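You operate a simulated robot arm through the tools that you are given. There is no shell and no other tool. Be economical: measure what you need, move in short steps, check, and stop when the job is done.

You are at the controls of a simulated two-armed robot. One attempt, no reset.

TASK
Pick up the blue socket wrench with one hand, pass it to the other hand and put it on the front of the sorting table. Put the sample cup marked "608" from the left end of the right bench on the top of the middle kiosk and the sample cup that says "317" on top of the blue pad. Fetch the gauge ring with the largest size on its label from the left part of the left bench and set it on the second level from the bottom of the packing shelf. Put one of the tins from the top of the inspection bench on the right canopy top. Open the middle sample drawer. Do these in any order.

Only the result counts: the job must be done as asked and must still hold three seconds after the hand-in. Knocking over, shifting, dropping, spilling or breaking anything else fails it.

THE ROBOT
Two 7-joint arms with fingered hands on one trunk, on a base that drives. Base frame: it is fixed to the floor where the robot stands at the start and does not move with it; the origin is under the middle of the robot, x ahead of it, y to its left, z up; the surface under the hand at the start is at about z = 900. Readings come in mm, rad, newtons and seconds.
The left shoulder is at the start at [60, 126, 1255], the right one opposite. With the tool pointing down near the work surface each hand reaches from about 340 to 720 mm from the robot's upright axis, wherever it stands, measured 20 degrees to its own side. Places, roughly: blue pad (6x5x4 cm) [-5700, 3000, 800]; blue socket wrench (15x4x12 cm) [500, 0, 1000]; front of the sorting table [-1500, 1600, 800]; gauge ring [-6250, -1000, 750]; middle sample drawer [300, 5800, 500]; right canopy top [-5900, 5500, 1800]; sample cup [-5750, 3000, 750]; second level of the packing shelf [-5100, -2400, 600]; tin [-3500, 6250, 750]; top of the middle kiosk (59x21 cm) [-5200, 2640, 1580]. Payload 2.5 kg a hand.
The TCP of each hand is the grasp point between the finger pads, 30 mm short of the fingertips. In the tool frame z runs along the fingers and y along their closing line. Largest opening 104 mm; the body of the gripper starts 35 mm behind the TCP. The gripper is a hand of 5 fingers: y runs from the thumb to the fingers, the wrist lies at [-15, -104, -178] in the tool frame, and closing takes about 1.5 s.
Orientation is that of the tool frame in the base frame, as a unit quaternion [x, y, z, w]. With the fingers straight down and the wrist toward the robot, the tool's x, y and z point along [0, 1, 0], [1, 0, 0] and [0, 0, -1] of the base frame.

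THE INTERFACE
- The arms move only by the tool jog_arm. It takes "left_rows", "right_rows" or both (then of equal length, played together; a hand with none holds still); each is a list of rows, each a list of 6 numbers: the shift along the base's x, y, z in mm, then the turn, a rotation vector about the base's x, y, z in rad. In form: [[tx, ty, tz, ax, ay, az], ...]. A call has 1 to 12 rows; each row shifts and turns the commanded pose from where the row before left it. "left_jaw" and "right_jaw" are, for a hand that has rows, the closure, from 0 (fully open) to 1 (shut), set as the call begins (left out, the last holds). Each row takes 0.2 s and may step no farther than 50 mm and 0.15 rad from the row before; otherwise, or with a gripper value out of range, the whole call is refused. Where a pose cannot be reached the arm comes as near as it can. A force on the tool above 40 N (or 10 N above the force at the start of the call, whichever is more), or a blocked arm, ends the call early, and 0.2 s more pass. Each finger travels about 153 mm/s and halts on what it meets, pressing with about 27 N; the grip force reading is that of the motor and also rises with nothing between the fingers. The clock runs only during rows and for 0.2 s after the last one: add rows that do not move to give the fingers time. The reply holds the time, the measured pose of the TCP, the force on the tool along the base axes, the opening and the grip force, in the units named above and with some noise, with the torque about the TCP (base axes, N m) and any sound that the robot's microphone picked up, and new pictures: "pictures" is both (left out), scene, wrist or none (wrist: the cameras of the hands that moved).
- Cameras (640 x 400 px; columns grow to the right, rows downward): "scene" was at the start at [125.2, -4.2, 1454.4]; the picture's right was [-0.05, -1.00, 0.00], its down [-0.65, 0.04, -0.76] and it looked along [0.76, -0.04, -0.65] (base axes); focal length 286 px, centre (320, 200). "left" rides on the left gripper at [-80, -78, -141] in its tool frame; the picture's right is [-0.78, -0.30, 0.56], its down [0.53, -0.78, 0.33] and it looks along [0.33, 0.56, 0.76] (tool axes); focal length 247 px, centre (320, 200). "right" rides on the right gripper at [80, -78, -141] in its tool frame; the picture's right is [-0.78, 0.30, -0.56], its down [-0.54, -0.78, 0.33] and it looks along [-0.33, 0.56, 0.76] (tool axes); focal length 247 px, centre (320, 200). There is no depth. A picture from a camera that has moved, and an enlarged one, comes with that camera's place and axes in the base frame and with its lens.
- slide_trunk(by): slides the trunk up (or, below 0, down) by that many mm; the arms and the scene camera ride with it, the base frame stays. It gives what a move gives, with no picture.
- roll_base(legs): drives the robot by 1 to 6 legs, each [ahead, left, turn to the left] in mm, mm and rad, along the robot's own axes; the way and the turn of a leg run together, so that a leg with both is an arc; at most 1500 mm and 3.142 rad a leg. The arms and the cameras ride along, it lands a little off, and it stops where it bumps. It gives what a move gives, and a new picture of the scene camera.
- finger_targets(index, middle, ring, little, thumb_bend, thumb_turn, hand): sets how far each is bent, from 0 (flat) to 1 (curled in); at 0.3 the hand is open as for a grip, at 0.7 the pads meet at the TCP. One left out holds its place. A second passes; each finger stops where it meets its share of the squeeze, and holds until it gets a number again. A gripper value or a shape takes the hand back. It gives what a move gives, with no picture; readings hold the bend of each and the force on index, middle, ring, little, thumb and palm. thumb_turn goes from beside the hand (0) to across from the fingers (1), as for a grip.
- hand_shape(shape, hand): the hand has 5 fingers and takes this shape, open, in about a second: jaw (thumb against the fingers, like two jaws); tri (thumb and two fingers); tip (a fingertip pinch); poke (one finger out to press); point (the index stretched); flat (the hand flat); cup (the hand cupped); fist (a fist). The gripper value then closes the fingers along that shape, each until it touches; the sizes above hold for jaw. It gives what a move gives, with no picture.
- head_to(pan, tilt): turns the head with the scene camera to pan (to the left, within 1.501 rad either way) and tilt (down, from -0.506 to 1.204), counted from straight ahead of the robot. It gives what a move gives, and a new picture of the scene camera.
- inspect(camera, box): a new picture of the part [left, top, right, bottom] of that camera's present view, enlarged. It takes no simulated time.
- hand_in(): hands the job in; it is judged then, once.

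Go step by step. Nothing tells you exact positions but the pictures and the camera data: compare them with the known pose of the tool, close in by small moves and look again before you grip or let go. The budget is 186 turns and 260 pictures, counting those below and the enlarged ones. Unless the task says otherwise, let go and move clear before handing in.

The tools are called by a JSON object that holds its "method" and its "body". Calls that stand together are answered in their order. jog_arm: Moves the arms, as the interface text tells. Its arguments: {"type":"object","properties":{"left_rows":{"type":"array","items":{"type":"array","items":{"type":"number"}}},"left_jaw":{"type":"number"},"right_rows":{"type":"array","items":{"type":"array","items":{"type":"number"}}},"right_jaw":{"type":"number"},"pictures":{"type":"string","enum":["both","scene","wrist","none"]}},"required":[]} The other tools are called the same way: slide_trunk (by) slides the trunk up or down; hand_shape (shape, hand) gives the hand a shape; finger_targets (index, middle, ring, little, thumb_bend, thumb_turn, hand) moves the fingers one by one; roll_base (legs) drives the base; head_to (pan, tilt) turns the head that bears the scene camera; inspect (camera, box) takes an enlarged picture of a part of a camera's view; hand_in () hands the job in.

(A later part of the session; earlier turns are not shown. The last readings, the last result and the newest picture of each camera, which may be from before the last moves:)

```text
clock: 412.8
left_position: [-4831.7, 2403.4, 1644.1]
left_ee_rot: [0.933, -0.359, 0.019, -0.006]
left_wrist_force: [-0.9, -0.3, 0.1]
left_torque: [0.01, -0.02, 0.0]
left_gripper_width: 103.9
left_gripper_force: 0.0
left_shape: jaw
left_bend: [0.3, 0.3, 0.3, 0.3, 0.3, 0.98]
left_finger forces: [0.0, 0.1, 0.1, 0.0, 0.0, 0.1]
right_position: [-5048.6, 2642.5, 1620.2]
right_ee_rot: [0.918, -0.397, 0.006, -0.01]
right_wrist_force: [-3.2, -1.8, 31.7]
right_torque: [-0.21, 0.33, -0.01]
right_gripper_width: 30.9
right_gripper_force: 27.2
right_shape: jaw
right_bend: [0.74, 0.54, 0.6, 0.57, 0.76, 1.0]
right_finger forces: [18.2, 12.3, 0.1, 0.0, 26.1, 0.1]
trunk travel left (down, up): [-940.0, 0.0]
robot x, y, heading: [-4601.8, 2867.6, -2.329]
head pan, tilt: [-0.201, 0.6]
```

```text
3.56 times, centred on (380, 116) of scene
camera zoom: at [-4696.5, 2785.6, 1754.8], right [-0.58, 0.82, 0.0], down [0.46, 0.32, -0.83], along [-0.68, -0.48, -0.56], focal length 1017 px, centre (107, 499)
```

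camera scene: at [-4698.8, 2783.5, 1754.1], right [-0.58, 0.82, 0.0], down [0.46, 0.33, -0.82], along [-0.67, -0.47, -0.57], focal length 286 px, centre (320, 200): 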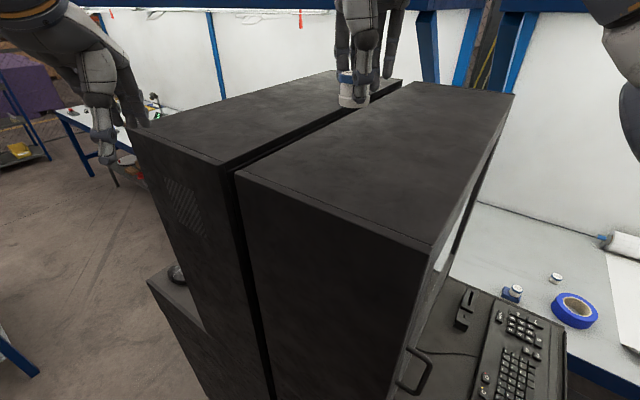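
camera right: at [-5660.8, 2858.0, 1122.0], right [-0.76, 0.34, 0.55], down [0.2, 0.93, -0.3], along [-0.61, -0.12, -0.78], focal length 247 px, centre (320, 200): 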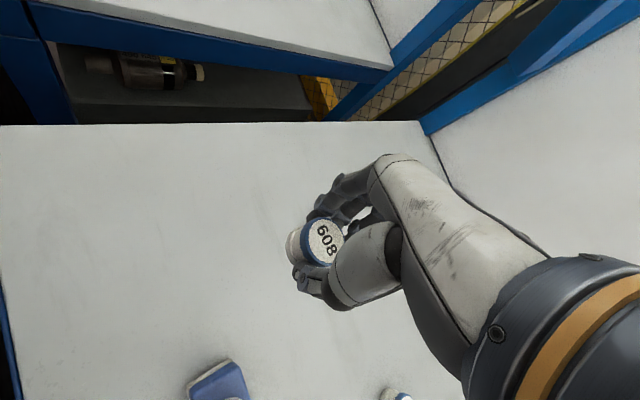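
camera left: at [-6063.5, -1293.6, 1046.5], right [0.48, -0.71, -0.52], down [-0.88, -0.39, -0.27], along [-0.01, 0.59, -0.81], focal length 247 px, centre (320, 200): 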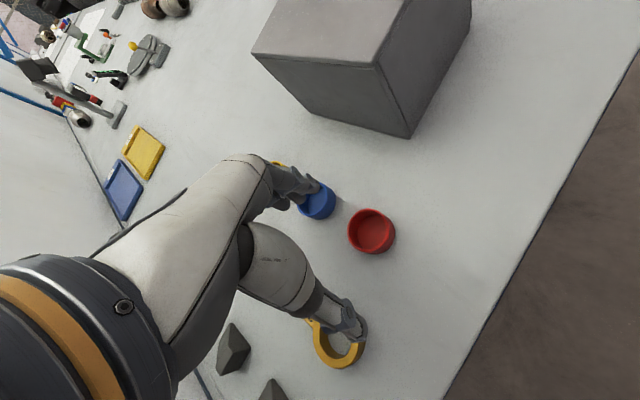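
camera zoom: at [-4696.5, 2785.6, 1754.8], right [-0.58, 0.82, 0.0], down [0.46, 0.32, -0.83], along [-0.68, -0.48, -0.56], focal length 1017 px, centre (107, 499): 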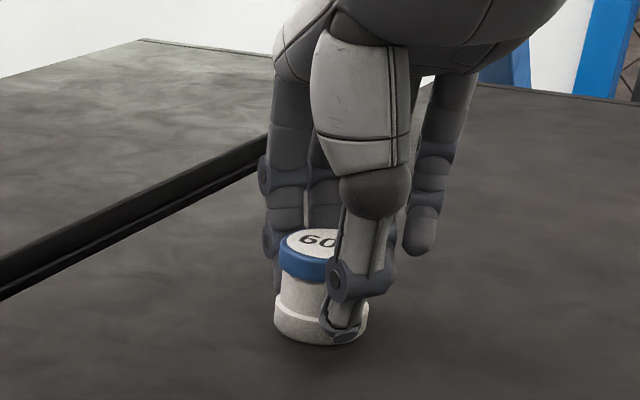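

Contact. I'll ease up and release.

{"method": "jog_arm", "body": {"right_rows": [[0, 0, 3, 0, 0, 0], [0, 0, 2, 0, 0, 0], [0, 0, 0, 0, 0, 0]], "pictures": "none"}}

{"method": "jog_arm", "body": {"right_rows": [[0, 0, 0, 0, 0, 0], [0, 0, 0, 0, 0, 0], [0, 0, 0, 0, 0, 0], [0, 0, 0, 0, 0, 0]], "right_jaw": 0.35, "pictures": "none"}}

{"method": "inspect", "body": {"camera": "scene", "box": [290, 60, 470, 172]}}

```text
clock: 413.6
left_position: [-4832.9, 2402.5, 1643.2]
left_ee_rot: [0.933, -0.358, 0.018, -0.005]
left_wrist_force: [-0.5, -0.5, 0.5]
left_torque: [0.02, -0.03, -0.01]
left_gripper_width: 104.2
left_gripper_force: 0.0
left_shape: jaw
left_bend: [0.3, 0.3, 0.3, 0.3, 0.3, 0.98]
left_finger forces: [0.0, 0.0, 0.0, 0.2, 0.0, 0.0]
right_position: [-5048.0, 2641.9, 1619.8]
right_ee_rot: [0.918, -0.395, 0.007, -0.017]
right_wrist_force: [-2.8, -2.2, 18.4]
right_torque: [-0.2, 0.29, -0.01]
right_gripper_width: 31.1
right_gripper_force: 27.0
right_shape: jaw
right_bend: [0.74, 0.54, 0.6, 0.57, 0.76, 1.0]
right_finger forces: [17.1, 11.0, 0.1, 0.1, 25.6, 0.0]
trunk travel left (down, up): [-940.0, 0.0]
robot x, y, heading: [-4599.6, 2862.9, -2.332]
head pan, tilt: [-0.201, 0.6]
```

```text
clock: 414.6
left_position: [-4834.1, 2401.7, 1643.7]
left_ee_rot: [0.933, -0.359, 0.019, -0.006]
left_wrist_force: [0.0, 0.2, 0.4]
left_torque: [-0.01, -0.01, -0.01]
left_gripper_width: 103.7
left_gripper_force: 0.1
left_shape: jaw
left_bend: [0.3, 0.3, 0.3, 0.3, 0.3, 0.98]
left_finger forces: [0.0, 0.0, 0.1, 0.0, 0.0, 0.1]
right_position: [-5049.3, 2641.2, 1619.9]
right_ee_rot: [0.918, -0.396, 0.006, -0.017]
right_wrist_force: [-0.5, 0.2, 0.5]
right_torque: [-0.02, 0.01, 0.01]
right_gripper_width: 67.3
right_gripper_force: 0.1
right_shape: jaw
right_bend: [0.28, 0.39, 0.36, 0.36, 0.62, 1.0]
right_finger forces: [0.0, 0.0, 0.0, 0.1, 0.1, 0.0]
trunk travel left (down, up): [-940.0, 0.0]
robot x, y, heading: [-4600.9, 2861.1, -2.326]
head pan, tilt: [-0.201, 0.6]
```

```text
3.56 times, centred on (380, 116) of scene
camera zoom: at [-4698.5, 2784.3, 1754.1], right [-0.58, 0.82, 0.0], down [0.46, 0.33, -0.83], along [-0.67, -0.47, -0.56], focal length 1017 px, centre (107, 499)
```

zoom: 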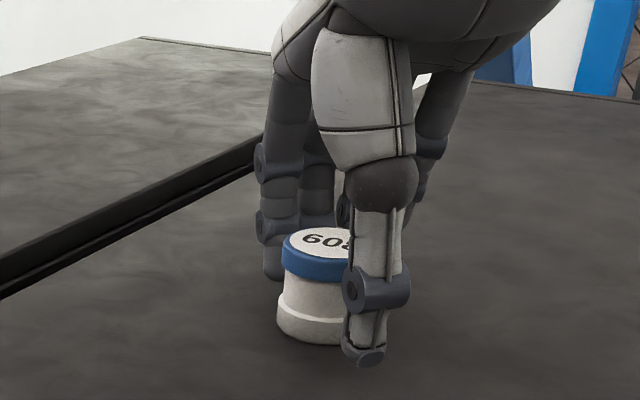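

608 stands on the middle kiosk top. I'll lift the hand clear and back away.

{"method": "jog_arm", "body": {"right_rows": [[0, 0, 15, 0, 0, 0], [0, 0, 30, 0, 0, 0], [0, 0, 40, 0, 0, 0], [0, 0, 0, 0, 0, 0]], "pictures": "none"}}

{"method": "roll_base", "body": {"legs": [[-200, 0, 0], [0, 0, -2.387]]}}

```text
clock: 415.6
left_position: [-4834.5, 2402.3, 1641.2]
left_ee_rot: [0.933, -0.358, 0.018, -0.006]
left_wrist_force: [-0.3, 0.2, 1.3]
left_torque: [-0.02, -0.03, 0.01]
left_gripper_width: 104.0
left_gripper_force: 0.1
left_shape: jaw
left_bend: [0.3, 0.3, 0.3, 0.3, 0.3, 0.98]
left_finger forces: [0.0, 0.0, 0.0, 0.1, 0.0, 0.0]
right_position: [-5048.4, 2641.9, 1705.6]
right_ee_rot: [0.918, -0.396, 0.007, -0.017]
right_wrist_force: [-0.1, -0.1, 0.4]
right_torque: [0.01, -0.01, -0.02]
right_gripper_width: 66.8
right_gripper_force: 0.0
right_shape: jaw
right_bend: [0.28, 0.39, 0.36, 0.36, 0.62, 1.0]
right_finger forces: [0.0, 0.0, 0.0, 0.1, 0.0, 0.0]
trunk travel left (down, up): [-940.0, 0.0]
robot x, y, heading: [-4600.2, 2865.4, -2.331]
head pan, tilt: [-0.201, 0.6]
```

```text
clock: 422.9
left_position: [-4601.8, 3509.4, 1641.5]
left_ee_rot: [-0.007, 1.0, -0.012, -0.015]
left_wrist_force: [-0.3, 0.4, -0.1]
left_torque: [-0.02, 0.0, 0.01]
left_gripper_width: 103.7
left_gripper_force: 0.0
left_shape: jaw
left_bend: [0.3, 0.3, 0.3, 0.3, 0.3, 0.98]
left_finger forces: [0.0, 0.0, 0.0, 0.0, 0.1, 0.1]
right_position: [-4284.2, 3478.8, 1703.8]
right_ee_rot: [0.034, 0.999, -0.018, 0.001]
right_wrist_force: [0.1, 1.2, -0.9]
right_torque: [-0.02, -0.03, -0.04]
right_gripper_width: 66.8
right_gripper_force: 0.1
right_shape: jaw
right_bend: [0.28, 0.39, 0.36, 0.36, 0.62, 1.0]
right_finger forces: [0.0, 0.1, 0.0, 0.0, 0.0, 0.0]
trunk travel left (down, up): [-940.0, 0.0]
robot x, y, heading: [-4464.1, 3009.9, 1.558]
head pan, tilt: [-0.201, 0.6]
camera scene: at [-4440.9, 3137.9, 1754.2], right [0.98, -0.21, 0.0], down [-0.12, -0.55, -0.83], along [0.17, 0.81, -0.56], focal length 286 px, centre (320, 200)
```

scene: 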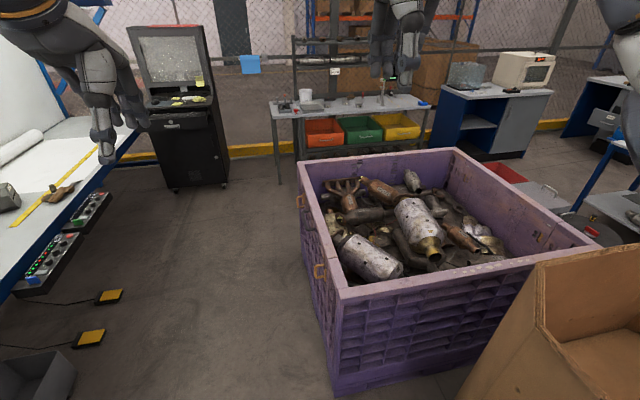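

I'll shift left to clear the purple crate and drive north to y≈5300.

{"method": "roll_base", "body": {"legs": [[0, 150, 0], [1300, 0, 0], [1000, 0, 0]]}}

{"method": "head_to", "body": {"pan": -0.7, "tilt": 0.6}}

```text
clock: 435.3
left_position: [-4758.4, 5835.8, 1643.8]
left_ee_rot: [-0.012, 1.0, -0.013, -0.015]
left_wrist_force: [-1.2, 0.2, 0.3]
left_torque: [0.0, -0.05, 0.0]
left_gripper_width: 103.9
left_gripper_force: 0.1
left_shape: jaw
left_bend: [0.3, 0.3, 0.3, 0.3, 0.3, 0.98]
left_finger forces: [0.1, 0.0, 0.0, 0.0, 0.0, 0.2]
right_position: [-4437.5, 5807.1, 1704.1]
right_ee_rot: [0.031, 0.999, -0.018, 0.0]
right_wrist_force: [0.3, 0.5, -0.3]
right_torque: [0.0, -0.01, -0.03]
right_gripper_width: 67.5
right_gripper_force: 0.0
right_shape: jaw
right_bend: [0.28, 0.39, 0.36, 0.36, 0.62, 1.0]
right_finger forces: [0.0, 0.0, 0.1, 0.0, 0.0, 0.0]
trunk travel left (down, up): [-940.0, 0.0]
robot x, y, heading: [-4607.8, 5341.5, 1.569]
head pan, tilt: [-0.201, 0.6]
camera scene: at [-4593.5, 5465.6, 1754.2], right [0.98, -0.2, 0.0], down [-0.11, -0.55, -0.83], along [0.17, 0.81, -0.56], focal length 286 px, centre (320, 200)
```

scene: 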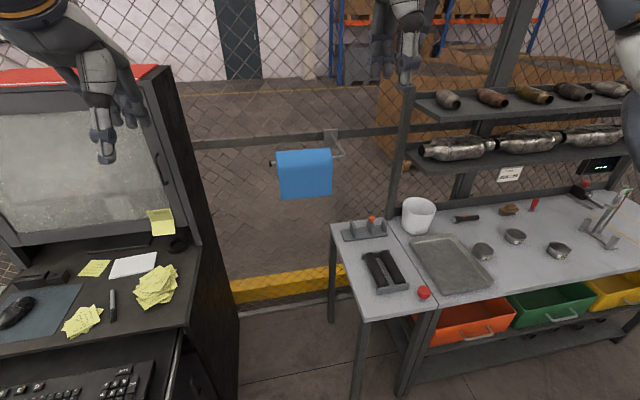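

```text
clock: 436.2
left_position: [-4758.5, 5835.9, 1642.8]
left_ee_rot: [-0.011, 1.0, -0.013, -0.015]
left_wrist_force: [0.0, -0.3, -0.9]
left_torque: [0.02, -0.01, 0.0]
left_gripper_width: 104.0
left_gripper_force: 0.0
left_shape: jaw
left_bend: [0.3, 0.3, 0.3, 0.3, 0.3, 0.98]
left_finger forces: [0.0, 0.0, 0.0, 0.0, 0.0, 0.0]
right_position: [-4437.0, 5807.0, 1704.9]
right_ee_rot: [0.03, 0.999, -0.018, 0.0]
right_wrist_force: [-0.2, 0.3, -1.0]
right_torque: [0.01, 0.02, 0.01]
right_gripper_width: 67.1
right_gripper_force: 0.1
right_shape: jaw
right_bend: [0.28, 0.39, 0.36, 0.36, 0.62, 1.0]
right_finger forces: [0.0, 0.1, 0.0, 0.1, 0.1, 0.1]
trunk travel left (down, up): [-940.0, 0.0]
robot x, y, heading: [-4614.9, 5340.3, 1.572]
head pan, tilt: [-0.7, 0.6]
camera scene: at [-4554.4, 5446.8, 1754.2], right [0.76, -0.64, 0.0], down [-0.36, -0.43, -0.83], along [0.53, 0.63, -0.56], focal length 286 px, centre (320, 200)
```

scene: 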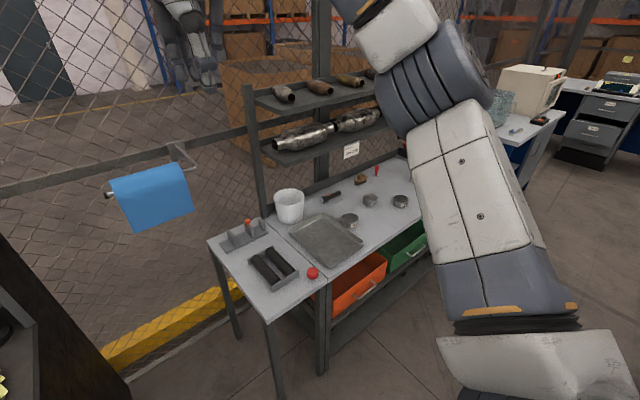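

Three round tins are on the inspection bench near (-3650, 6260), (-3430, 6325) and (-3310, 6200). I'll zoom in for their size.

{"method": "inspect", "body": {"camera": "scene", "box": [310, 170, 430, 245]}}

```text
5.33 times, centred on (370, 208) of scene
camera zoom: at [-4554.4, 5446.8, 1754.2], right [0.76, -0.64, 0.0], down [-0.36, -0.43, -0.83], along [0.53, 0.63, -0.56], focal length 1526 px, centre (53, 160)
```

zoom: 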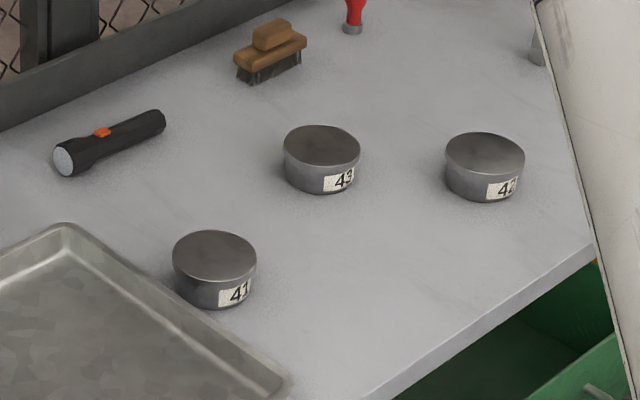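

The tins are labelled 41, 43 and 42, about 75 mm across and 35 mm tall. I'll take 42, near the front, with the right hand. Driving over now.

{"method": "roll_base", "body": {"legs": [[0, -1110, 0], [330, 0, 0]]}}

{"method": "slide_trunk", "body": {"by": -400}}

{"method": "head_to", "body": {"pan": -0.2, "tilt": 0.75}}

```text
clock: 443.7
left_position: [-3653.7, 6168.8, 1642.8]
left_ee_rot: [-0.017, 1.0, -0.012, -0.015]
left_wrist_force: [-0.4, 0.0, 0.1]
left_torque: [-0.01, -0.03, 0.01]
left_gripper_width: 103.7
left_gripper_force: 0.0
left_shape: jaw
left_bend: [0.3, 0.3, 0.3, 0.3, 0.3, 0.98]
left_finger forces: [0.0, 0.0, 0.0, 0.1, 0.0, 0.0]
right_position: [-3334.1, 6143.3, 1704.4]
right_ee_rot: [0.024, 1.0, -0.018, 0.001]
right_wrist_force: [0.6, 0.1, -1.1]
right_torque: [0.02, -0.02, 0.02]
right_gripper_width: 67.1
right_gripper_force: 0.0
right_shape: jaw
right_bend: [0.28, 0.39, 0.36, 0.36, 0.62, 1.0]
right_finger forces: [0.0, 0.1, 0.0, 0.0, 0.0, 0.0]
trunk travel left (down, up): [-940.0, 0.0]
robot x, y, heading: [-3502.6, 5674.2, 1.583]
head pan, tilt: [-0.7, 0.6]
camera scene: at [-3446.0, 5781.8, 1754.3], right [0.77, -0.64, 0.0], down [-0.36, -0.44, -0.83], along [0.52, 0.64, -0.56], focal length 286 px, centre (320, 200)
```

scene: 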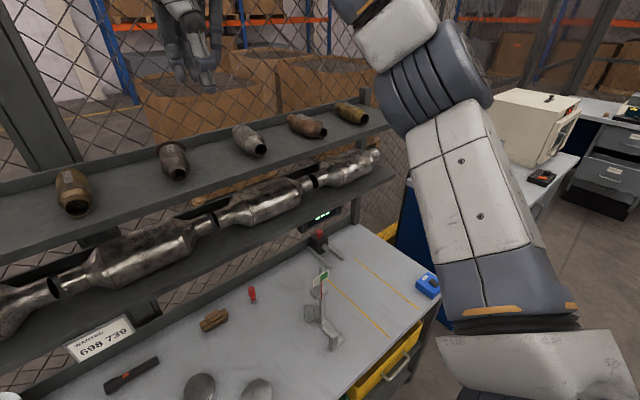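

```text
clock: 447.5
left_position: [-3654.7, 6169.2, 1242.7]
left_ee_rot: [-0.017, 1.0, -0.013, -0.015]
left_wrist_force: [0.7, 0.6, -0.2]
left_torque: [-0.04, 0.01, -0.02]
left_gripper_width: 103.7
left_gripper_force: 0.1
left_shape: jaw
left_bend: [0.3, 0.3, 0.3, 0.3, 0.3, 0.98]
left_finger forces: [0.1, 0.0, 0.1, 0.0, 0.0, 0.0]
right_position: [-3333.7, 6144.8, 1305.1]
right_ee_rot: [0.024, 1.0, -0.017, 0.0]
right_wrist_force: [-0.4, -1.0, -0.2]
right_torque: [0.02, -0.02, -0.04]
right_gripper_width: 67.3
right_gripper_force: 0.1
right_shape: jaw
right_bend: [0.28, 0.39, 0.36, 0.36, 0.62, 1.0]
right_finger forces: [0.0, 0.0, 0.0, 0.0, 0.0, 0.0]
trunk travel left (down, up): [-540.0, 400.0]
robot x, y, heading: [-3501.8, 5674.0, 1.582]
head pan, tilt: [-0.7, 0.6]
```

```text
clock: 448.5
left_position: [-3655.3, 6168.7, 1242.8]
left_ee_rot: [-0.017, 1.0, -0.012, -0.015]
left_wrist_force: [0.3, -0.1, 0.5]
left_torque: [-0.03, 0.0, -0.02]
left_gripper_width: 103.7
left_gripper_force: 0.2
left_shape: jaw
left_bend: [0.3, 0.3, 0.3, 0.3, 0.3, 0.98]
left_finger forces: [0.0, 0.1, 0.0, 0.0, 0.0, 0.1]
right_position: [-3333.1, 6144.9, 1304.5]
right_ee_rot: [0.023, 1.0, -0.017, 0.0]
right_wrist_force: [0.2, 0.4, -0.7]
right_torque: [-0.01, 0.0, 0.0]
right_gripper_width: 67.2
right_gripper_force: 0.1
right_shape: jaw
right_bend: [0.28, 0.39, 0.36, 0.36, 0.62, 1.0]
right_finger forces: [0.0, 0.0, 0.0, 0.1, 0.0, 0.1]
trunk travel left (down, up): [-540.0, 400.0]
robot x, y, heading: [-3503.3, 5674.5, 1.579]
head pan, tilt: [-0.201, 0.75]
camera scene: at [-3486.6, 5795.8, 1341.3], right [0.98, -0.19, 0.0], down [-0.13, -0.67, -0.73], along [0.14, 0.72, -0.68], focal length 286 px, centre (320, 200)
```

scene: 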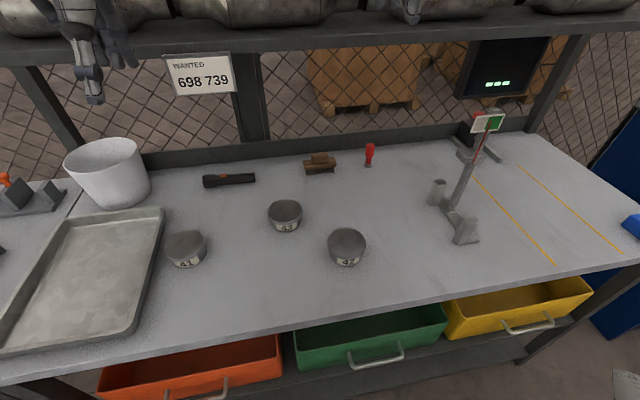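

Tin 42 is at about (-3350, 6178) with mid-height z≈838. I'll lower the open right hand above it.

{"method": "jog_arm", "body": {"right_rows": [[-2, 4, -45, 0, 0, 0], [-2, 4, -45, 0, 0, 0], [-2, 4, -45, 0, 0, 0], [-2, 4, -45, 0, 0, 0], [-2, 4, -45, 0, 0, 0], [-2, 4, -45, 0, 0, 0], [-2, 4, -45, 0, 0, 0], [-3, 5, -45, 0, 0, 0], [0, 0, -10, 0, 0, 0], [0, 0, 0, 0, 0, 0]], "right_jaw": 0, "pictures": "wrist"}}

```text
clock: 450.7
left_position: [-3655.5, 6168.4, 1242.4]
left_ee_rot: [-0.016, 1.0, -0.012, -0.014]
left_wrist_force: [0.2, -0.6, -0.7]
left_torque: [0.0, 0.0, -0.01]
left_gripper_width: 103.9
left_gripper_force: 0.0
left_shape: jaw
left_bend: [0.3, 0.3, 0.3, 0.3, 0.3, 0.98]
left_finger forces: [0.1, 0.0, 0.0, 0.1, 0.0, 0.0]
right_position: [-3351.0, 6177.4, 933.8]
right_ee_rot: [0.024, 1.0, -0.018, 0.001]
right_wrist_force: [-0.4, 0.5, 0.1]
right_torque: [-0.01, 0.01, -0.01]
right_gripper_width: 104.2
right_gripper_force: 0.1
right_shape: jaw
right_bend: [0.3, 0.3, 0.3, 0.3, 0.3, 0.98]
right_finger forces: [0.1, 0.0, 0.1, 0.0, 0.1, 0.0]
trunk travel left (down, up): [-540.0, 400.0]
robot x, y, heading: [-3503.8, 5674.4, 1.583]
head pan, tilt: [-0.201, 0.75]
camera right: at [-3434.6, 6108.9, 1077.4], right [0.79, 0.28, 0.55], down [0.5, -0.81, -0.3], along [0.36, 0.51, -0.78], focal length 247 px, centre (320, 200)
```

right: 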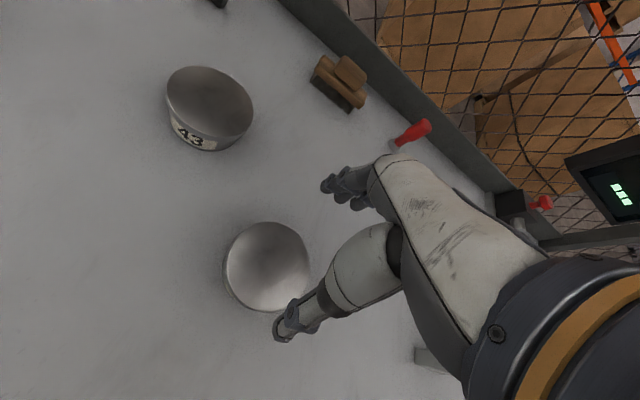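

{"method": "jog_arm", "body": {"right_rows": [[-4, -7, 0, 0, 0, 0], [-4, -7, -10, 0, 0, 0], [0, 0, -20, 0, 0, 0], [0, 0, 0, 0, 0, 0]], "pictures": "wrist"}}

```text
clock: 451.7
left_position: [-3654.0, 6168.5, 1243.5]
left_ee_rot: [-0.018, 1.0, -0.012, -0.015]
left_wrist_force: [0.1, -0.3, -0.1]
left_torque: [0.01, 0.01, 0.0]
left_gripper_width: 104.0
left_gripper_force: 0.0
left_shape: jaw
left_bend: [0.3, 0.3, 0.3, 0.3, 0.3, 0.98]
left_finger forces: [0.0, 0.0, 0.0, 0.1, 0.0, 0.1]
right_position: [-3358.9, 6163.2, 905.2]
right_ee_rot: [0.025, 1.0, -0.017, 0.0]
right_wrist_force: [-0.4, 0.1, 0.8]
right_torque: [0.01, 0.01, 0.01]
right_gripper_width: 103.9
right_gripper_force: 0.0
right_shape: jaw
right_bend: [0.3, 0.3, 0.3, 0.3, 0.3, 0.98]
right_finger forces: [0.1, 0.0, 0.0, 0.0, 0.0, 0.1]
trunk travel left (down, up): [-540.0, 400.0]
robot x, y, heading: [-3501.4, 5672.3, 1.579]
head pan, tilt: [-0.201, 0.75]
camera right: at [-3443.1, 6095.6, 1048.0], right [0.79, 0.28, 0.55], down [0.5, -0.81, -0.3], along [0.36, 0.51, -0.78], focal length 247 px, centre (320, 200)
```

right: 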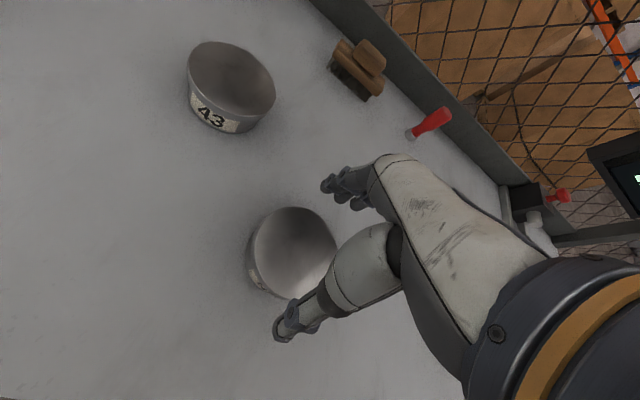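

Centred over tin 42. I'll descend and close.

{"method": "jog_arm", "body": {"right_rows": [[0, -1, -16, 0, 0, 0], [0, -1, -16, 0, 0, 0], [0, 0, -12, 0, 0, 0], [0, 0, -6, 0, 0, 0], [0, 0, 0, 0, 0, 0]], "pictures": "none"}}

{"method": "jog_arm", "body": {"right_rows": [[0, 0, 0, 0, 0, 0], [0, 0, 0, 0, 0, 0], [0, 0, 0, 0, 0, 0], [0, 0, 0, 0, 0, 0], [0, 0, 0, 0, 0, 0], [0, 0, 0, 0, 0, 0]], "right_jaw": 1, "pictures": "wrist"}}

```text
clock: 452.9
left_position: [-3654.8, 6168.6, 1242.5]
left_ee_rot: [-0.017, 1.0, -0.012, -0.015]
left_wrist_force: [0.8, -0.7, 0.3]
left_torque: [0.0, -0.03, -0.02]
left_gripper_width: 103.7
left_gripper_force: 0.2
left_shape: jaw
left_bend: [0.3, 0.3, 0.3, 0.3, 0.3, 0.98]
left_finger forces: [0.0, 0.0, 0.0, 0.0, 0.1, 0.1]
right_position: [-3360.1, 6161.1, 854.7]
right_ee_rot: [0.024, 1.0, -0.018, 0.001]
right_wrist_force: [-0.4, 2.3, 1.7]
right_torque: [0.07, 0.05, 0.0]
right_gripper_width: 103.7
right_gripper_force: 0.0
right_shape: jaw
right_bend: [0.3, 0.3, 0.3, 0.3, 0.3, 0.98]
right_finger forces: [1.7, 0.1, 0.0, 0.1, 0.1, 0.0]
trunk travel left (down, up): [-540.0, 400.0]
robot x, y, heading: [-3500.8, 5675.0, 1.58]
head pan, tilt: [-0.201, 0.75]
```

```text
clock: 454.3
left_position: [-3654.0, 6168.9, 1242.3]
left_ee_rot: [-0.017, 1.0, -0.013, -0.015]
left_wrist_force: [0.0, 0.6, 0.8]
left_torque: [0.0, -0.03, -0.01]
left_gripper_width: 103.8
left_gripper_force: 0.1
left_shape: jaw
left_bend: [0.3, 0.3, 0.3, 0.3, 0.3, 0.98]
left_finger forces: [0.1, 0.0, 0.0, 0.1, 0.0, 0.0]
right_position: [-3360.1, 6161.5, 855.1]
right_ee_rot: [0.023, 1.0, -0.018, 0.001]
right_wrist_force: [-0.2, -0.7, -0.5]
right_torque: [0.01, 0.01, -0.01]
right_gripper_width: 70.4
right_gripper_force: 27.0
right_shape: jaw
right_bend: [0.32, 0.39, 0.35, 0.36, 0.67, 1.0]
right_finger forces: [19.4, 9.6, 0.0, 0.0, 28.8, 0.0]
trunk travel left (down, up): [-540.0, 400.0]
robot x, y, heading: [-3501.2, 5674.8, 1.583]
head pan, tilt: [-0.201, 0.75]
heard: snap
camera right: at [-3442.6, 6092.6, 997.7], right [0.79, 0.28, 0.55], down [0.5, -0.81, -0.3], along [0.36, 0.51, -0.78], focal length 247 px, centre (320, 200)
```

right: 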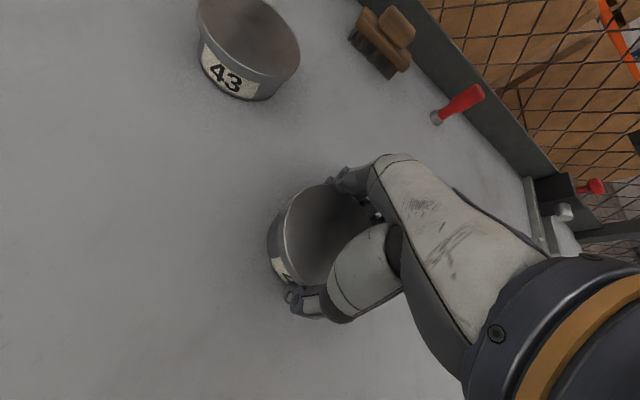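

I heard a snap, so I'll inspect the tin closely before lifting.

{"method": "inspect", "body": {"camera": "right", "box": [240, 150, 400, 330]}}

{"method": "inspect", "body": {"camera": "scene", "box": [240, 180, 440, 300]}}

```text
2.22 times, centred on (320, 240) of right
camera zoom: at [-3442.6, 6092.6, 997.7], right [0.79, 0.28, 0.55], down [0.5, -0.81, -0.3], along [0.36, 0.51, -0.78], focal length 549 px, centre (320, 111)
```

zoom: 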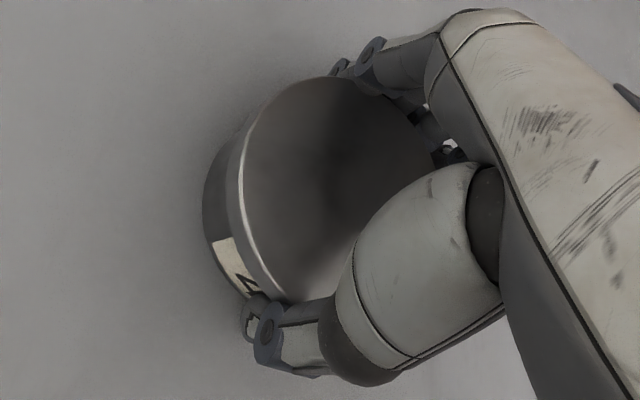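

```text
3.20 times, centred on (340, 240) of scene
camera zoom: at [-3486.6, 5795.8, 1341.3], right [0.98, -0.19, 0.0], down [-0.13, -0.67, -0.73], along [0.14, 0.72, -0.68], focal length 916 px, centre (256, 72)
```

zoom: 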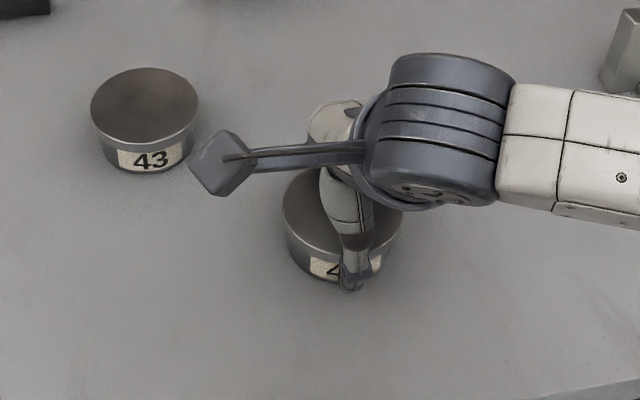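

The tin looks intact, probably just a lid click. I'll lift it.

{"method": "jog_arm", "body": {"right_rows": [[0, 0, 15, 0, 0, 0], [0, 0, 25, 0, 0, 0], [0, 0, 35, 0, 0, 0], [0, 0, 40, 0, 0, 0], [0, 0, 40, 0, 0, 0], [0, 0, 0, 0, 0, 0]], "pictures": "wrist"}}

{"method": "inspect", "body": {"camera": "scene", "box": [220, 130, 480, 300]}}

```text
clock: 455.7
left_position: [-3654.6, 6169.0, 1241.8]
left_ee_rot: [-0.018, 1.0, -0.012, -0.015]
left_wrist_force: [-1.1, 0.8, -0.6]
left_torque: [-0.04, -0.01, -0.01]
left_gripper_width: 103.8
left_gripper_force: 0.1
left_shape: jaw
left_bend: [0.3, 0.3, 0.3, 0.3, 0.3, 0.98]
left_finger forces: [0.0, 0.0, 0.1, 0.0, 0.0, 0.1]
right_position: [-3358.2, 6163.6, 1010.3]
right_ee_rot: [0.024, 1.0, -0.019, 0.001]
right_wrist_force: [-0.3, 1.1, -1.1]
right_torque: [-0.02, 0.01, 0.03]
right_gripper_width: 70.5
right_gripper_force: 26.4
right_shape: jaw
right_bend: [0.32, 0.39, 0.35, 0.36, 0.67, 1.0]
right_finger forces: [19.4, 9.4, 0.0, 0.1, 28.4, 0.1]
trunk travel left (down, up): [-540.0, 400.0]
robot x, y, heading: [-3502.7, 5680.2, 1.58]
head pan, tilt: [-0.201, 0.75]
camera right: at [-3442.3, 6093.8, 1152.5], right [0.79, 0.28, 0.55], down [0.5, -0.81, -0.3], along [0.36, 0.51, -0.78], focal length 247 px, centre (320, 200)
```

right: 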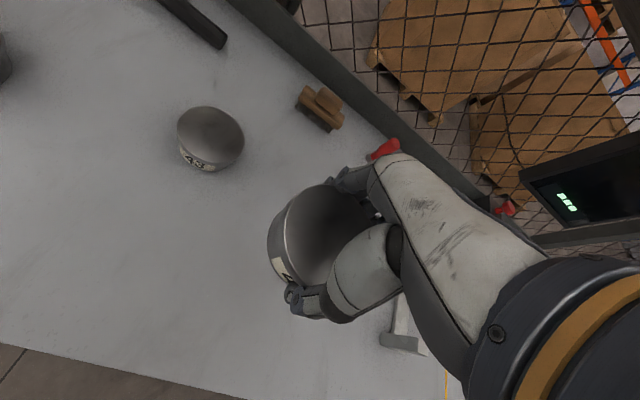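

```text
2.35 times, centred on (350, 215) of scene
camera zoom: at [-3486.6, 5795.9, 1341.3], right [0.98, -0.19, 0.0], down [-0.13, -0.67, -0.73], along [0.14, 0.72, -0.68], focal length 673 px, centre (249, 165)
```

zoom: 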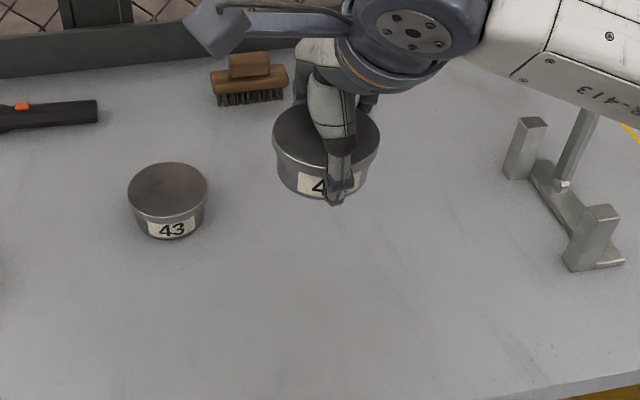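

The tin is held level. I'll back off and turn west toward the right canopy.

{"method": "roll_base", "body": {"legs": [[-280, 0, 0], [0, 0, 1.56]]}}

{"method": "roll_base", "body": {"legs": [[1300, 0, 0]]}}

{"method": "slide_trunk", "body": {"by": 400}}

{"method": "head_to", "body": {"pan": 0.0, "tilt": 0.1}}

```text
clock: 461.5
left_position: [-3993.1, 5237.7, 1243.2]
left_ee_rot: [0.722, -0.692, 0.019, 0.001]
left_wrist_force: [0.1, 0.4, -0.2]
left_torque: [0.0, -0.05, 0.02]
left_gripper_width: 104.0
left_gripper_force: 0.1
left_shape: jaw
left_bend: [0.3, 0.3, 0.3, 0.3, 0.3, 0.98]
left_finger forces: [0.0, 0.0, 0.0, 0.0, 0.0, 0.1]
right_position: [-3989.3, 5534.5, 1009.6]
right_ee_rot: [-0.693, 0.721, -0.013, 0.013]
right_wrist_force: [0.3, -0.6, -0.4]
right_torque: [0.03, -0.01, -0.01]
right_gripper_width: 70.3
right_gripper_force: 26.6
right_shape: jaw
right_bend: [0.32, 0.39, 0.35, 0.36, 0.67, 1.0]
right_finger forces: [19.1, 9.1, 0.1, 0.0, 27.8, 0.0]
trunk travel left (down, up): [-540.0, 400.0]
robot x, y, heading: [-3496.9, 5392.7, -3.121]
head pan, tilt: [-0.201, 0.75]
camera scene: at [-3620.5, 5408.6, 1341.3], right [0.18, 0.98, 0.0], down [0.67, -0.12, -0.73], along [-0.72, 0.13, -0.68], focal length 286 px, centre (320, 200)
```

scene: 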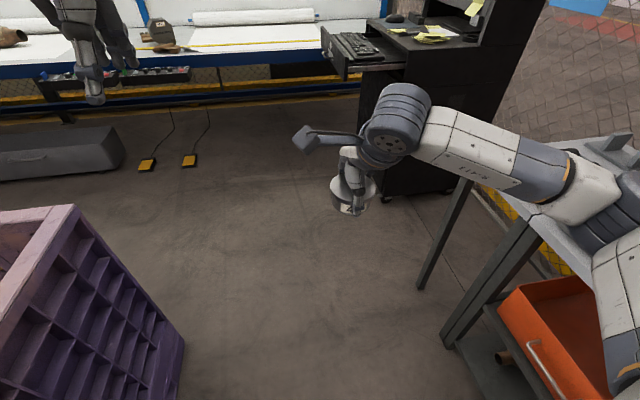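

```text
clock: 468.0
left_position: [-5297.7, 5208.4, 1242.7]
left_ee_rot: [0.723, -0.691, 0.019, 0.001]
left_wrist_force: [0.2, 0.2, 0.2]
left_torque: [-0.03, -0.03, 0.05]
left_gripper_width: 103.8
left_gripper_force: 0.1
left_shape: jaw
left_bend: [0.3, 0.3, 0.3, 0.3, 0.3, 0.98]
left_finger forces: [0.0, 0.1, 0.0, 0.1, 0.0, 0.0]
right_position: [-5294.2, 5504.5, 1008.1]
right_ee_rot: [-0.694, 0.72, -0.012, 0.013]
right_wrist_force: [0.9, -0.6, 0.0]
right_torque: [-0.04, 0.01, 0.0]
right_gripper_width: 70.6
right_gripper_force: 26.9
right_shape: jaw
right_bend: [0.32, 0.39, 0.35, 0.36, 0.67, 1.0]
right_finger forces: [19.1, 9.1, 0.0, 0.1, 27.8, 0.1]
trunk travel left (down, up): [-540.0, 400.0]
robot x, y, heading: [-4806.0, 5364.0, -3.117]
head pan, tilt: [-0.201, 0.75]
camera scene: at [-4925.5, 5381.0, 1341.3], right [0.18, 0.98, 0.0], down [0.67, -0.12, -0.73], along [-0.72, 0.13, -0.68], focal length 286 px, centre (320, 200)
```

scene: 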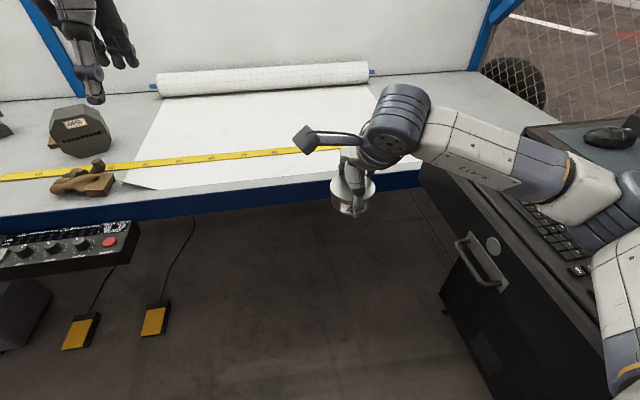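

```text
clock: 471.9
left_position: [-5298.0, 5210.2, 1643.4]
left_ee_rot: [0.723, -0.69, 0.019, 0.002]
left_wrist_force: [-0.1, 1.0, 0.3]
left_torque: [0.01, 0.02, 0.01]
left_gripper_width: 103.9
left_gripper_force: 0.0
left_shape: jaw
left_bend: [0.3, 0.3, 0.3, 0.3, 0.3, 0.98]
left_finger forces: [0.1, 0.0, 0.0, 0.0, 0.0, 0.0]
right_position: [-5294.6, 5505.3, 1408.8]
right_ee_rot: [-0.694, 0.72, -0.012, 0.012]
right_wrist_force: [0.4, 0.5, -0.7]
right_torque: [0.01, 0.0, -0.01]
right_gripper_width: 70.3
right_gripper_force: 27.4
right_shape: jaw
right_bend: [0.32, 0.39, 0.35, 0.36, 0.67, 1.0]
right_finger forces: [19.2, 9.2, 0.0, 0.1, 27.9, 0.0]
trunk travel left (down, up): [-940.0, 0.0]
robot x, y, heading: [-4810.1, 5367.3, -3.116]
head pan, tilt: [-0.201, 0.75]
```

```text
clock: 472.9
left_position: [-5298.2, 5209.9, 1642.9]
left_ee_rot: [0.723, -0.69, 0.019, 0.002]
left_wrist_force: [0.1, 0.2, -0.3]
left_torque: [-0.05, -0.02, -0.01]
left_gripper_width: 103.8
left_gripper_force: 0.0
left_shape: jaw
left_bend: [0.3, 0.3, 0.3, 0.3, 0.3, 0.98]
left_finger forces: [0.0, 0.0, 0.0, 0.1, 0.1, 0.1]
right_position: [-5294.8, 5505.2, 1410.4]
right_ee_rot: [-0.694, 0.72, -0.011, 0.013]
right_wrist_force: [0.7, -0.4, -0.5]
right_torque: [-0.01, 0.01, 0.0]
right_gripper_width: 70.3
right_gripper_force: 27.2
right_shape: jaw
right_bend: [0.32, 0.39, 0.35, 0.36, 0.67, 1.0]
right_finger forces: [19.2, 9.1, 0.0, 0.0, 27.8, 0.0]
trunk travel left (down, up): [-940.0, 0.0]
robot x, y, heading: [-4805.1, 5365.5, -3.113]
head pan, tilt: [0.0, 0.099]
camera scene: at [-4935.8, 5364.2, 1800.2], right [-0.02, 1.0, 0.0], down [0.1, 0.0, -0.99], along [-0.99, -0.02, -0.1], focal length 286 px, centre (320, 200)
```

scene: 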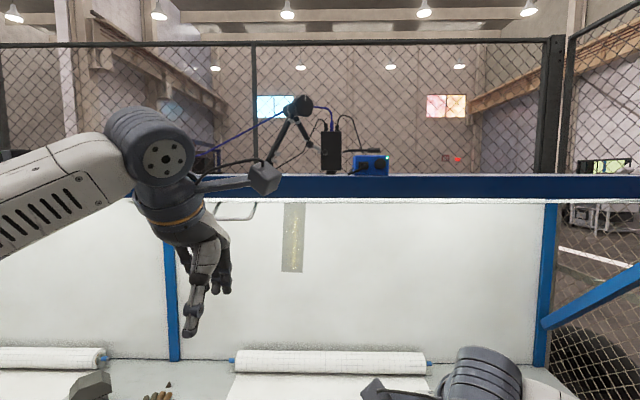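

The canopy front beam is at about x=-5605 with its top at z≈1786, and devices stand on it near y≈5500. I'll raise the tin hand above that, lower the left hand under it, and aim for a free spot near y≈5090.

{"method": "jog_arm", "body": {"right_rows": [[8, 0, 39, 0, 0, 0], [8, 0, 39, 0, 0, 0], [8, 0, 39, 0, 0, 0], [8, 0, 39, 0, 0, 0], [8, 0, 39, 0, 0, 0], [8, 0, 39, 0, 0, 0], [8, 0, 39, 0, 0, 0], [8, 0, 39, 0, 0, 0], [4, 0, 39, 0, 0, 0], [4, 0, 39, 0, 0, 0], [0, 0, 39, 0, 0, 0], [0, 0, 0, 0, 0, 0]], "left_rows": [[12, 0, -35, 0, 0, 0], [12, 0, -35, 0, 0, 0], [12, 0, -35, 0, 0, 0], [12, 0, -35, 0, 0, 0], [12, 0, -35, 0, 0, 0], [12, 0, -35, 0, 0, 0], [12, 0, -35, 0, 0, 0], [12, 0, -35, 0, 0, 0], [12, 0, -35, 0, 0, 0], [12, 0, -35, 0, 0, 0], [0, 0, 0, 0, 0, 0], [0, 0, 0, 0, 0, 0]], "pictures": "wrist"}}

```text
clock: 475.5
left_position: [-5176.6, 5210.7, 1291.6]
left_ee_rot: [0.723, -0.69, 0.02, 0.003]
left_wrist_force: [0.7, 0.6, -0.4]
left_torque: [-0.01, 0.0, 0.0]
left_gripper_width: 104.1
left_gripper_force: 0.1
left_shape: jaw
left_bend: [0.3, 0.3, 0.3, 0.3, 0.3, 0.98]
left_finger forces: [0.0, 0.1, 0.0, 0.0, 0.0, 0.1]
right_position: [-5220.7, 5508.7, 1828.8]
right_ee_rot: [-0.695, 0.719, -0.012, 0.011]
right_wrist_force: [-0.1, 0.3, -0.4]
right_torque: [-0.07, -0.02, -0.01]
right_gripper_width: 69.8
right_gripper_force: 26.9
right_shape: jaw
right_bend: [0.32, 0.39, 0.35, 0.36, 0.67, 1.0]
right_finger forces: [19.0, 8.7, 0.1, 0.1, 27.1, 0.1]
right hand out of reach, approached as far as the arm can: row 11
trunk travel left (down, up): [-940.0, 0.0]
robot x, y, heading: [-4806.1, 5366.7, -3.122]
head pan, tilt: [0.0, 0.099]
camera right: at [-5151.6, 5426.5, 1971.7], right [-0.29, 0.79, 0.55], down [0.81, 0.51, -0.31], along [-0.52, 0.35, -0.78], focal length 247 px, centre (320, 200)
camera left: at [-5105.6, 5297.5, 1431.1], right [0.27, 0.77, -0.57], down [0.81, -0.51, -0.3], along [-0.52, -0.38, -0.76], focal length 247 px, centre (320, 200)
```

right: 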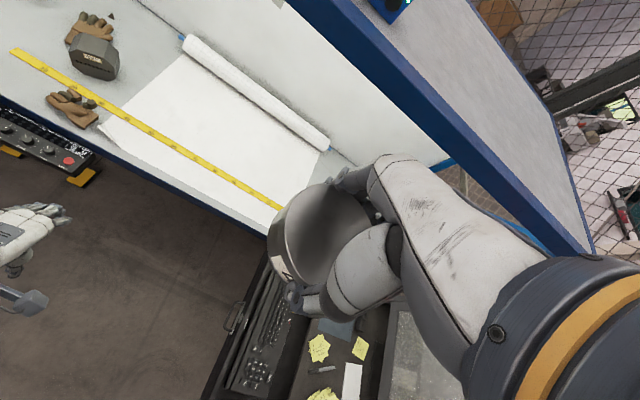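
left: 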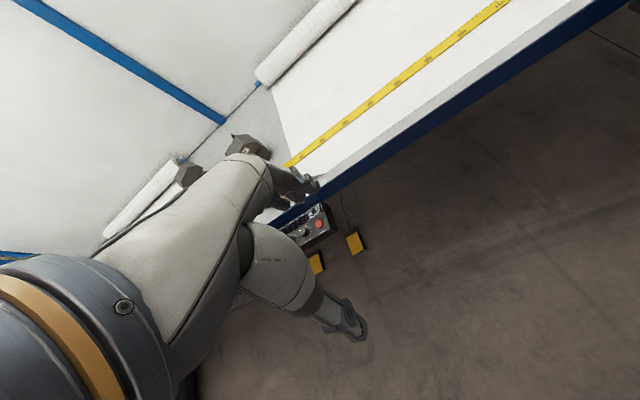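

The wrist view shows the canopy top clear for y>5600 and the blue device at y≈5526. I need a bit more height, so I'll tilt the hand forward slightly and raise.

{"method": "jog_arm", "body": {"right_rows": [[0, 0, 0, 0, 0.1, 0], [0, 0, 0, 0, 0.1, 0], [0, 0, 15, 0, 0.1, 0], [0, 0, 15, 0, 0, 0], [0, 0, 15, 0, 0, 0], [0, 0, 15, 0, 0, 0], [0, 0, 0, 0, 0, 0]], "pictures": "none"}}

{"method": "roll_base", "body": {"legs": [[0, -110, 0]]}}

```text
clock: 477.1
left_position: [-5176.8, 5209.1, 1291.0]
left_ee_rot: [0.723, -0.69, 0.019, 0.003]
left_wrist_force: [-0.8, 0.3, 0.0]
left_torque: [-0.02, 0.01, 0.0]
left_gripper_width: 104.1
left_gripper_force: 0.1
left_shape: jaw
left_bend: [0.3, 0.3, 0.3, 0.3, 0.3, 0.98]
left_finger forces: [0.0, 0.1, 0.1, 0.0, 0.0, 0.0]
right_position: [-5225.8, 5514.5, 1885.9]
right_ee_rot: [-0.685, 0.717, 0.084, -0.098]
right_wrist_force: [0.2, -0.2, -1.5]
right_torque: [-0.05, 0.01, 0.0]
right_gripper_width: 70.1
right_gripper_force: 26.9
right_shape: jaw
right_bend: [0.32, 0.39, 0.35, 0.36, 0.67, 1.0]
right_finger forces: [18.9, 8.5, 0.0, 0.1, 27.0, 0.0]
trunk travel left (down, up): [-940.0, 0.0]
robot x, y, heading: [-4805.0, 5367.4, -3.115]
head pan, tilt: [0.0, 0.099]
```

```text
clock: 478.3
left_position: [-5178.8, 5315.0, 1290.9]
left_ee_rot: [0.722, -0.691, 0.019, 0.001]
left_wrist_force: [0.4, -1.3, 0.4]
left_torque: [0.02, -0.01, -0.01]
left_gripper_width: 104.0
left_gripper_force: 0.0
left_shape: jaw
left_bend: [0.3, 0.3, 0.3, 0.3, 0.3, 0.98]
left_finger forces: [0.1, 0.0, 0.0, 0.0, 0.0, 0.0]
right_position: [-5227.0, 5621.5, 1886.5]
right_ee_rot: [-0.685, 0.717, 0.084, -0.098]
right_wrist_force: [0.1, 0.5, -0.5]
right_torque: [0.03, 0.01, 0.0]
right_gripper_width: 69.8
right_gripper_force: 27.3
right_shape: jaw
right_bend: [0.32, 0.39, 0.35, 0.36, 0.67, 1.0]
right_finger forces: [18.9, 8.5, 0.0, 0.0, 26.9, 0.1]
trunk travel left (down, up): [-940.0, 0.0]
robot x, y, heading: [-4807.7, 5474.2, -3.12]
head pan, tilt: [0.0, 0.099]
camera scene: at [-4937.9, 5468.6, 1801.3], right [-0.04, 1.0, 0.0], down [0.09, 0.0, -1.0], along [-1.0, -0.04, -0.09], focal length 286 px, centre (320, 200)
```

scene: 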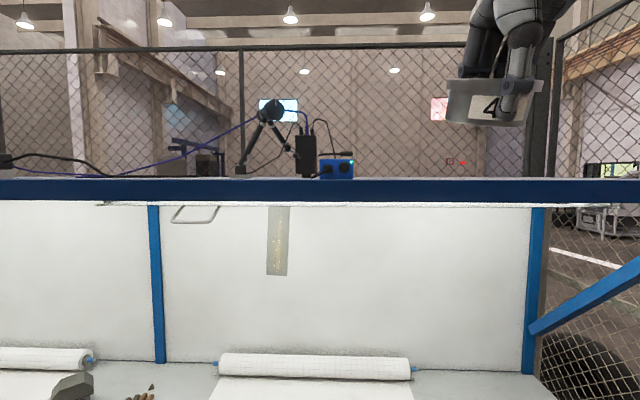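

The tin is well above the beam and the right part of the top is clear. I'll shift the hand right by 75 mm and drive forward.

{"method": "jog_arm", "body": {"right_rows": [[0, 25, 0, 0, 0, 0], [0, 25, 0, 0, 0, 0], [0, 25, 0, 0, 0, 0], [0, 0, 0, 0, 0, 0]], "pictures": "none"}}

{"method": "roll_base", "body": {"legs": [[430, 0, 0]]}}

{"method": "inspect", "body": {"camera": "right", "box": [0, 0, 640, 400]}}

```text
clock: 479.3
left_position: [-5178.2, 5314.9, 1289.5]
left_ee_rot: [0.723, -0.691, 0.018, 0.001]
left_wrist_force: [-0.4, -0.7, 1.2]
left_torque: [0.0, 0.02, -0.01]
left_gripper_width: 104.1
left_gripper_force: 0.0
left_shape: jaw
left_bend: [0.3, 0.3, 0.3, 0.3, 0.3, 0.98]
left_finger forces: [0.0, 0.0, 0.0, 0.0, 0.0, 0.1]
right_position: [-5226.2, 5695.0, 1883.6]
right_ee_rot: [-0.685, 0.717, 0.084, -0.099]
right_wrist_force: [0.7, -0.5, -0.5]
right_torque: [0.01, 0.0, -0.01]
right_gripper_width: 69.9
right_gripper_force: 27.0
right_shape: jaw
right_bend: [0.32, 0.39, 0.35, 0.36, 0.67, 1.0]
right_finger forces: [18.9, 8.5, 0.1, 0.0, 26.9, 0.0]
trunk travel left (down, up): [-940.0, 0.0]
robot x, y, heading: [-4803.8, 5469.6, -3.119]
head pan, tilt: [0.0, 0.099]
```

```text
clock: 481.9
left_position: [-5603.7, 5298.9, 1291.9]
left_ee_rot: [0.727, -0.686, 0.018, 0.001]
left_wrist_force: [0.1, 0.2, -0.8]
left_torque: [0.0, 0.0, -0.01]
left_gripper_width: 104.3
left_gripper_force: 0.0
left_shape: jaw
left_bend: [0.3, 0.3, 0.3, 0.3, 0.3, 0.98]
left_finger forces: [0.0, 0.1, 0.0, 0.1, 0.0, 0.0]
right_position: [-5655.5, 5677.8, 1883.9]
right_ee_rot: [-0.689, 0.713, 0.083, -0.099]
right_wrist_force: [0.7, -0.2, -0.7]
right_torque: [-0.06, 0.0, -0.03]
right_gripper_width: 69.8
right_gripper_force: 27.2
right_shape: jaw
right_bend: [0.32, 0.39, 0.35, 0.36, 0.67, 1.0]
right_finger forces: [19.0, 8.5, 0.0, 0.0, 26.9, 0.1]
trunk travel left (down, up): [-940.0, 0.0]
robot x, y, heading: [-5233.9, 5465.1, -3.106]
head pan, tilt: [0.0, 0.099]
camera scene: at [-5365.1, 5457.6, 1800.4], right [-0.04, 1.0, 0.0], down [0.1, 0.0, -1.0], along [-0.99, -0.03, -0.1], focal length 286 px, centre (320, 200)
```

scene: 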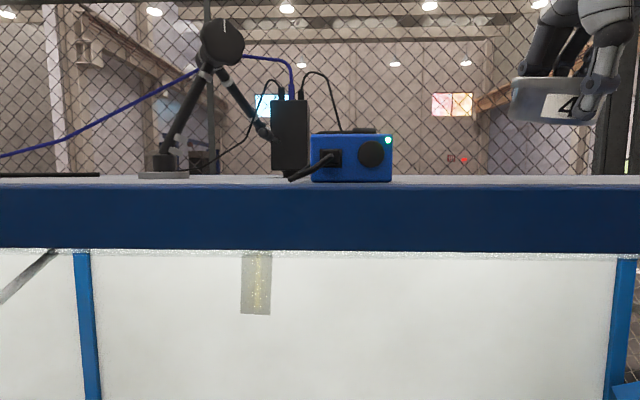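

```text
1.00 times, centred on (320, 200) of right (not enlarged: the box is as wide or as high as the picture)
camera zoom: at [-5546.8, 5597.9, 2001.8], right [-0.12, 0.8, 0.59], down [0.68, 0.5, -0.53], along [-0.72, 0.34, -0.6], focal length 247 px, centre (320, 200)
```

zoom: 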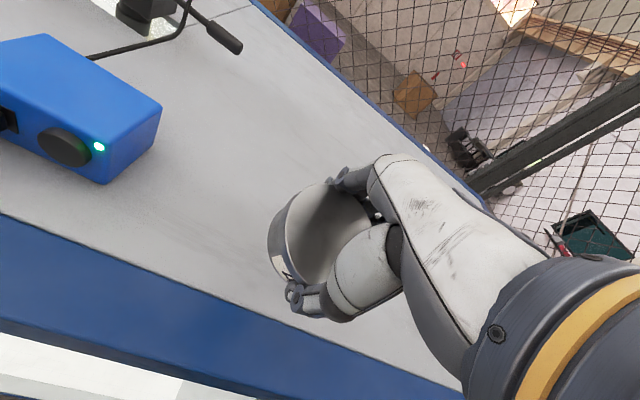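

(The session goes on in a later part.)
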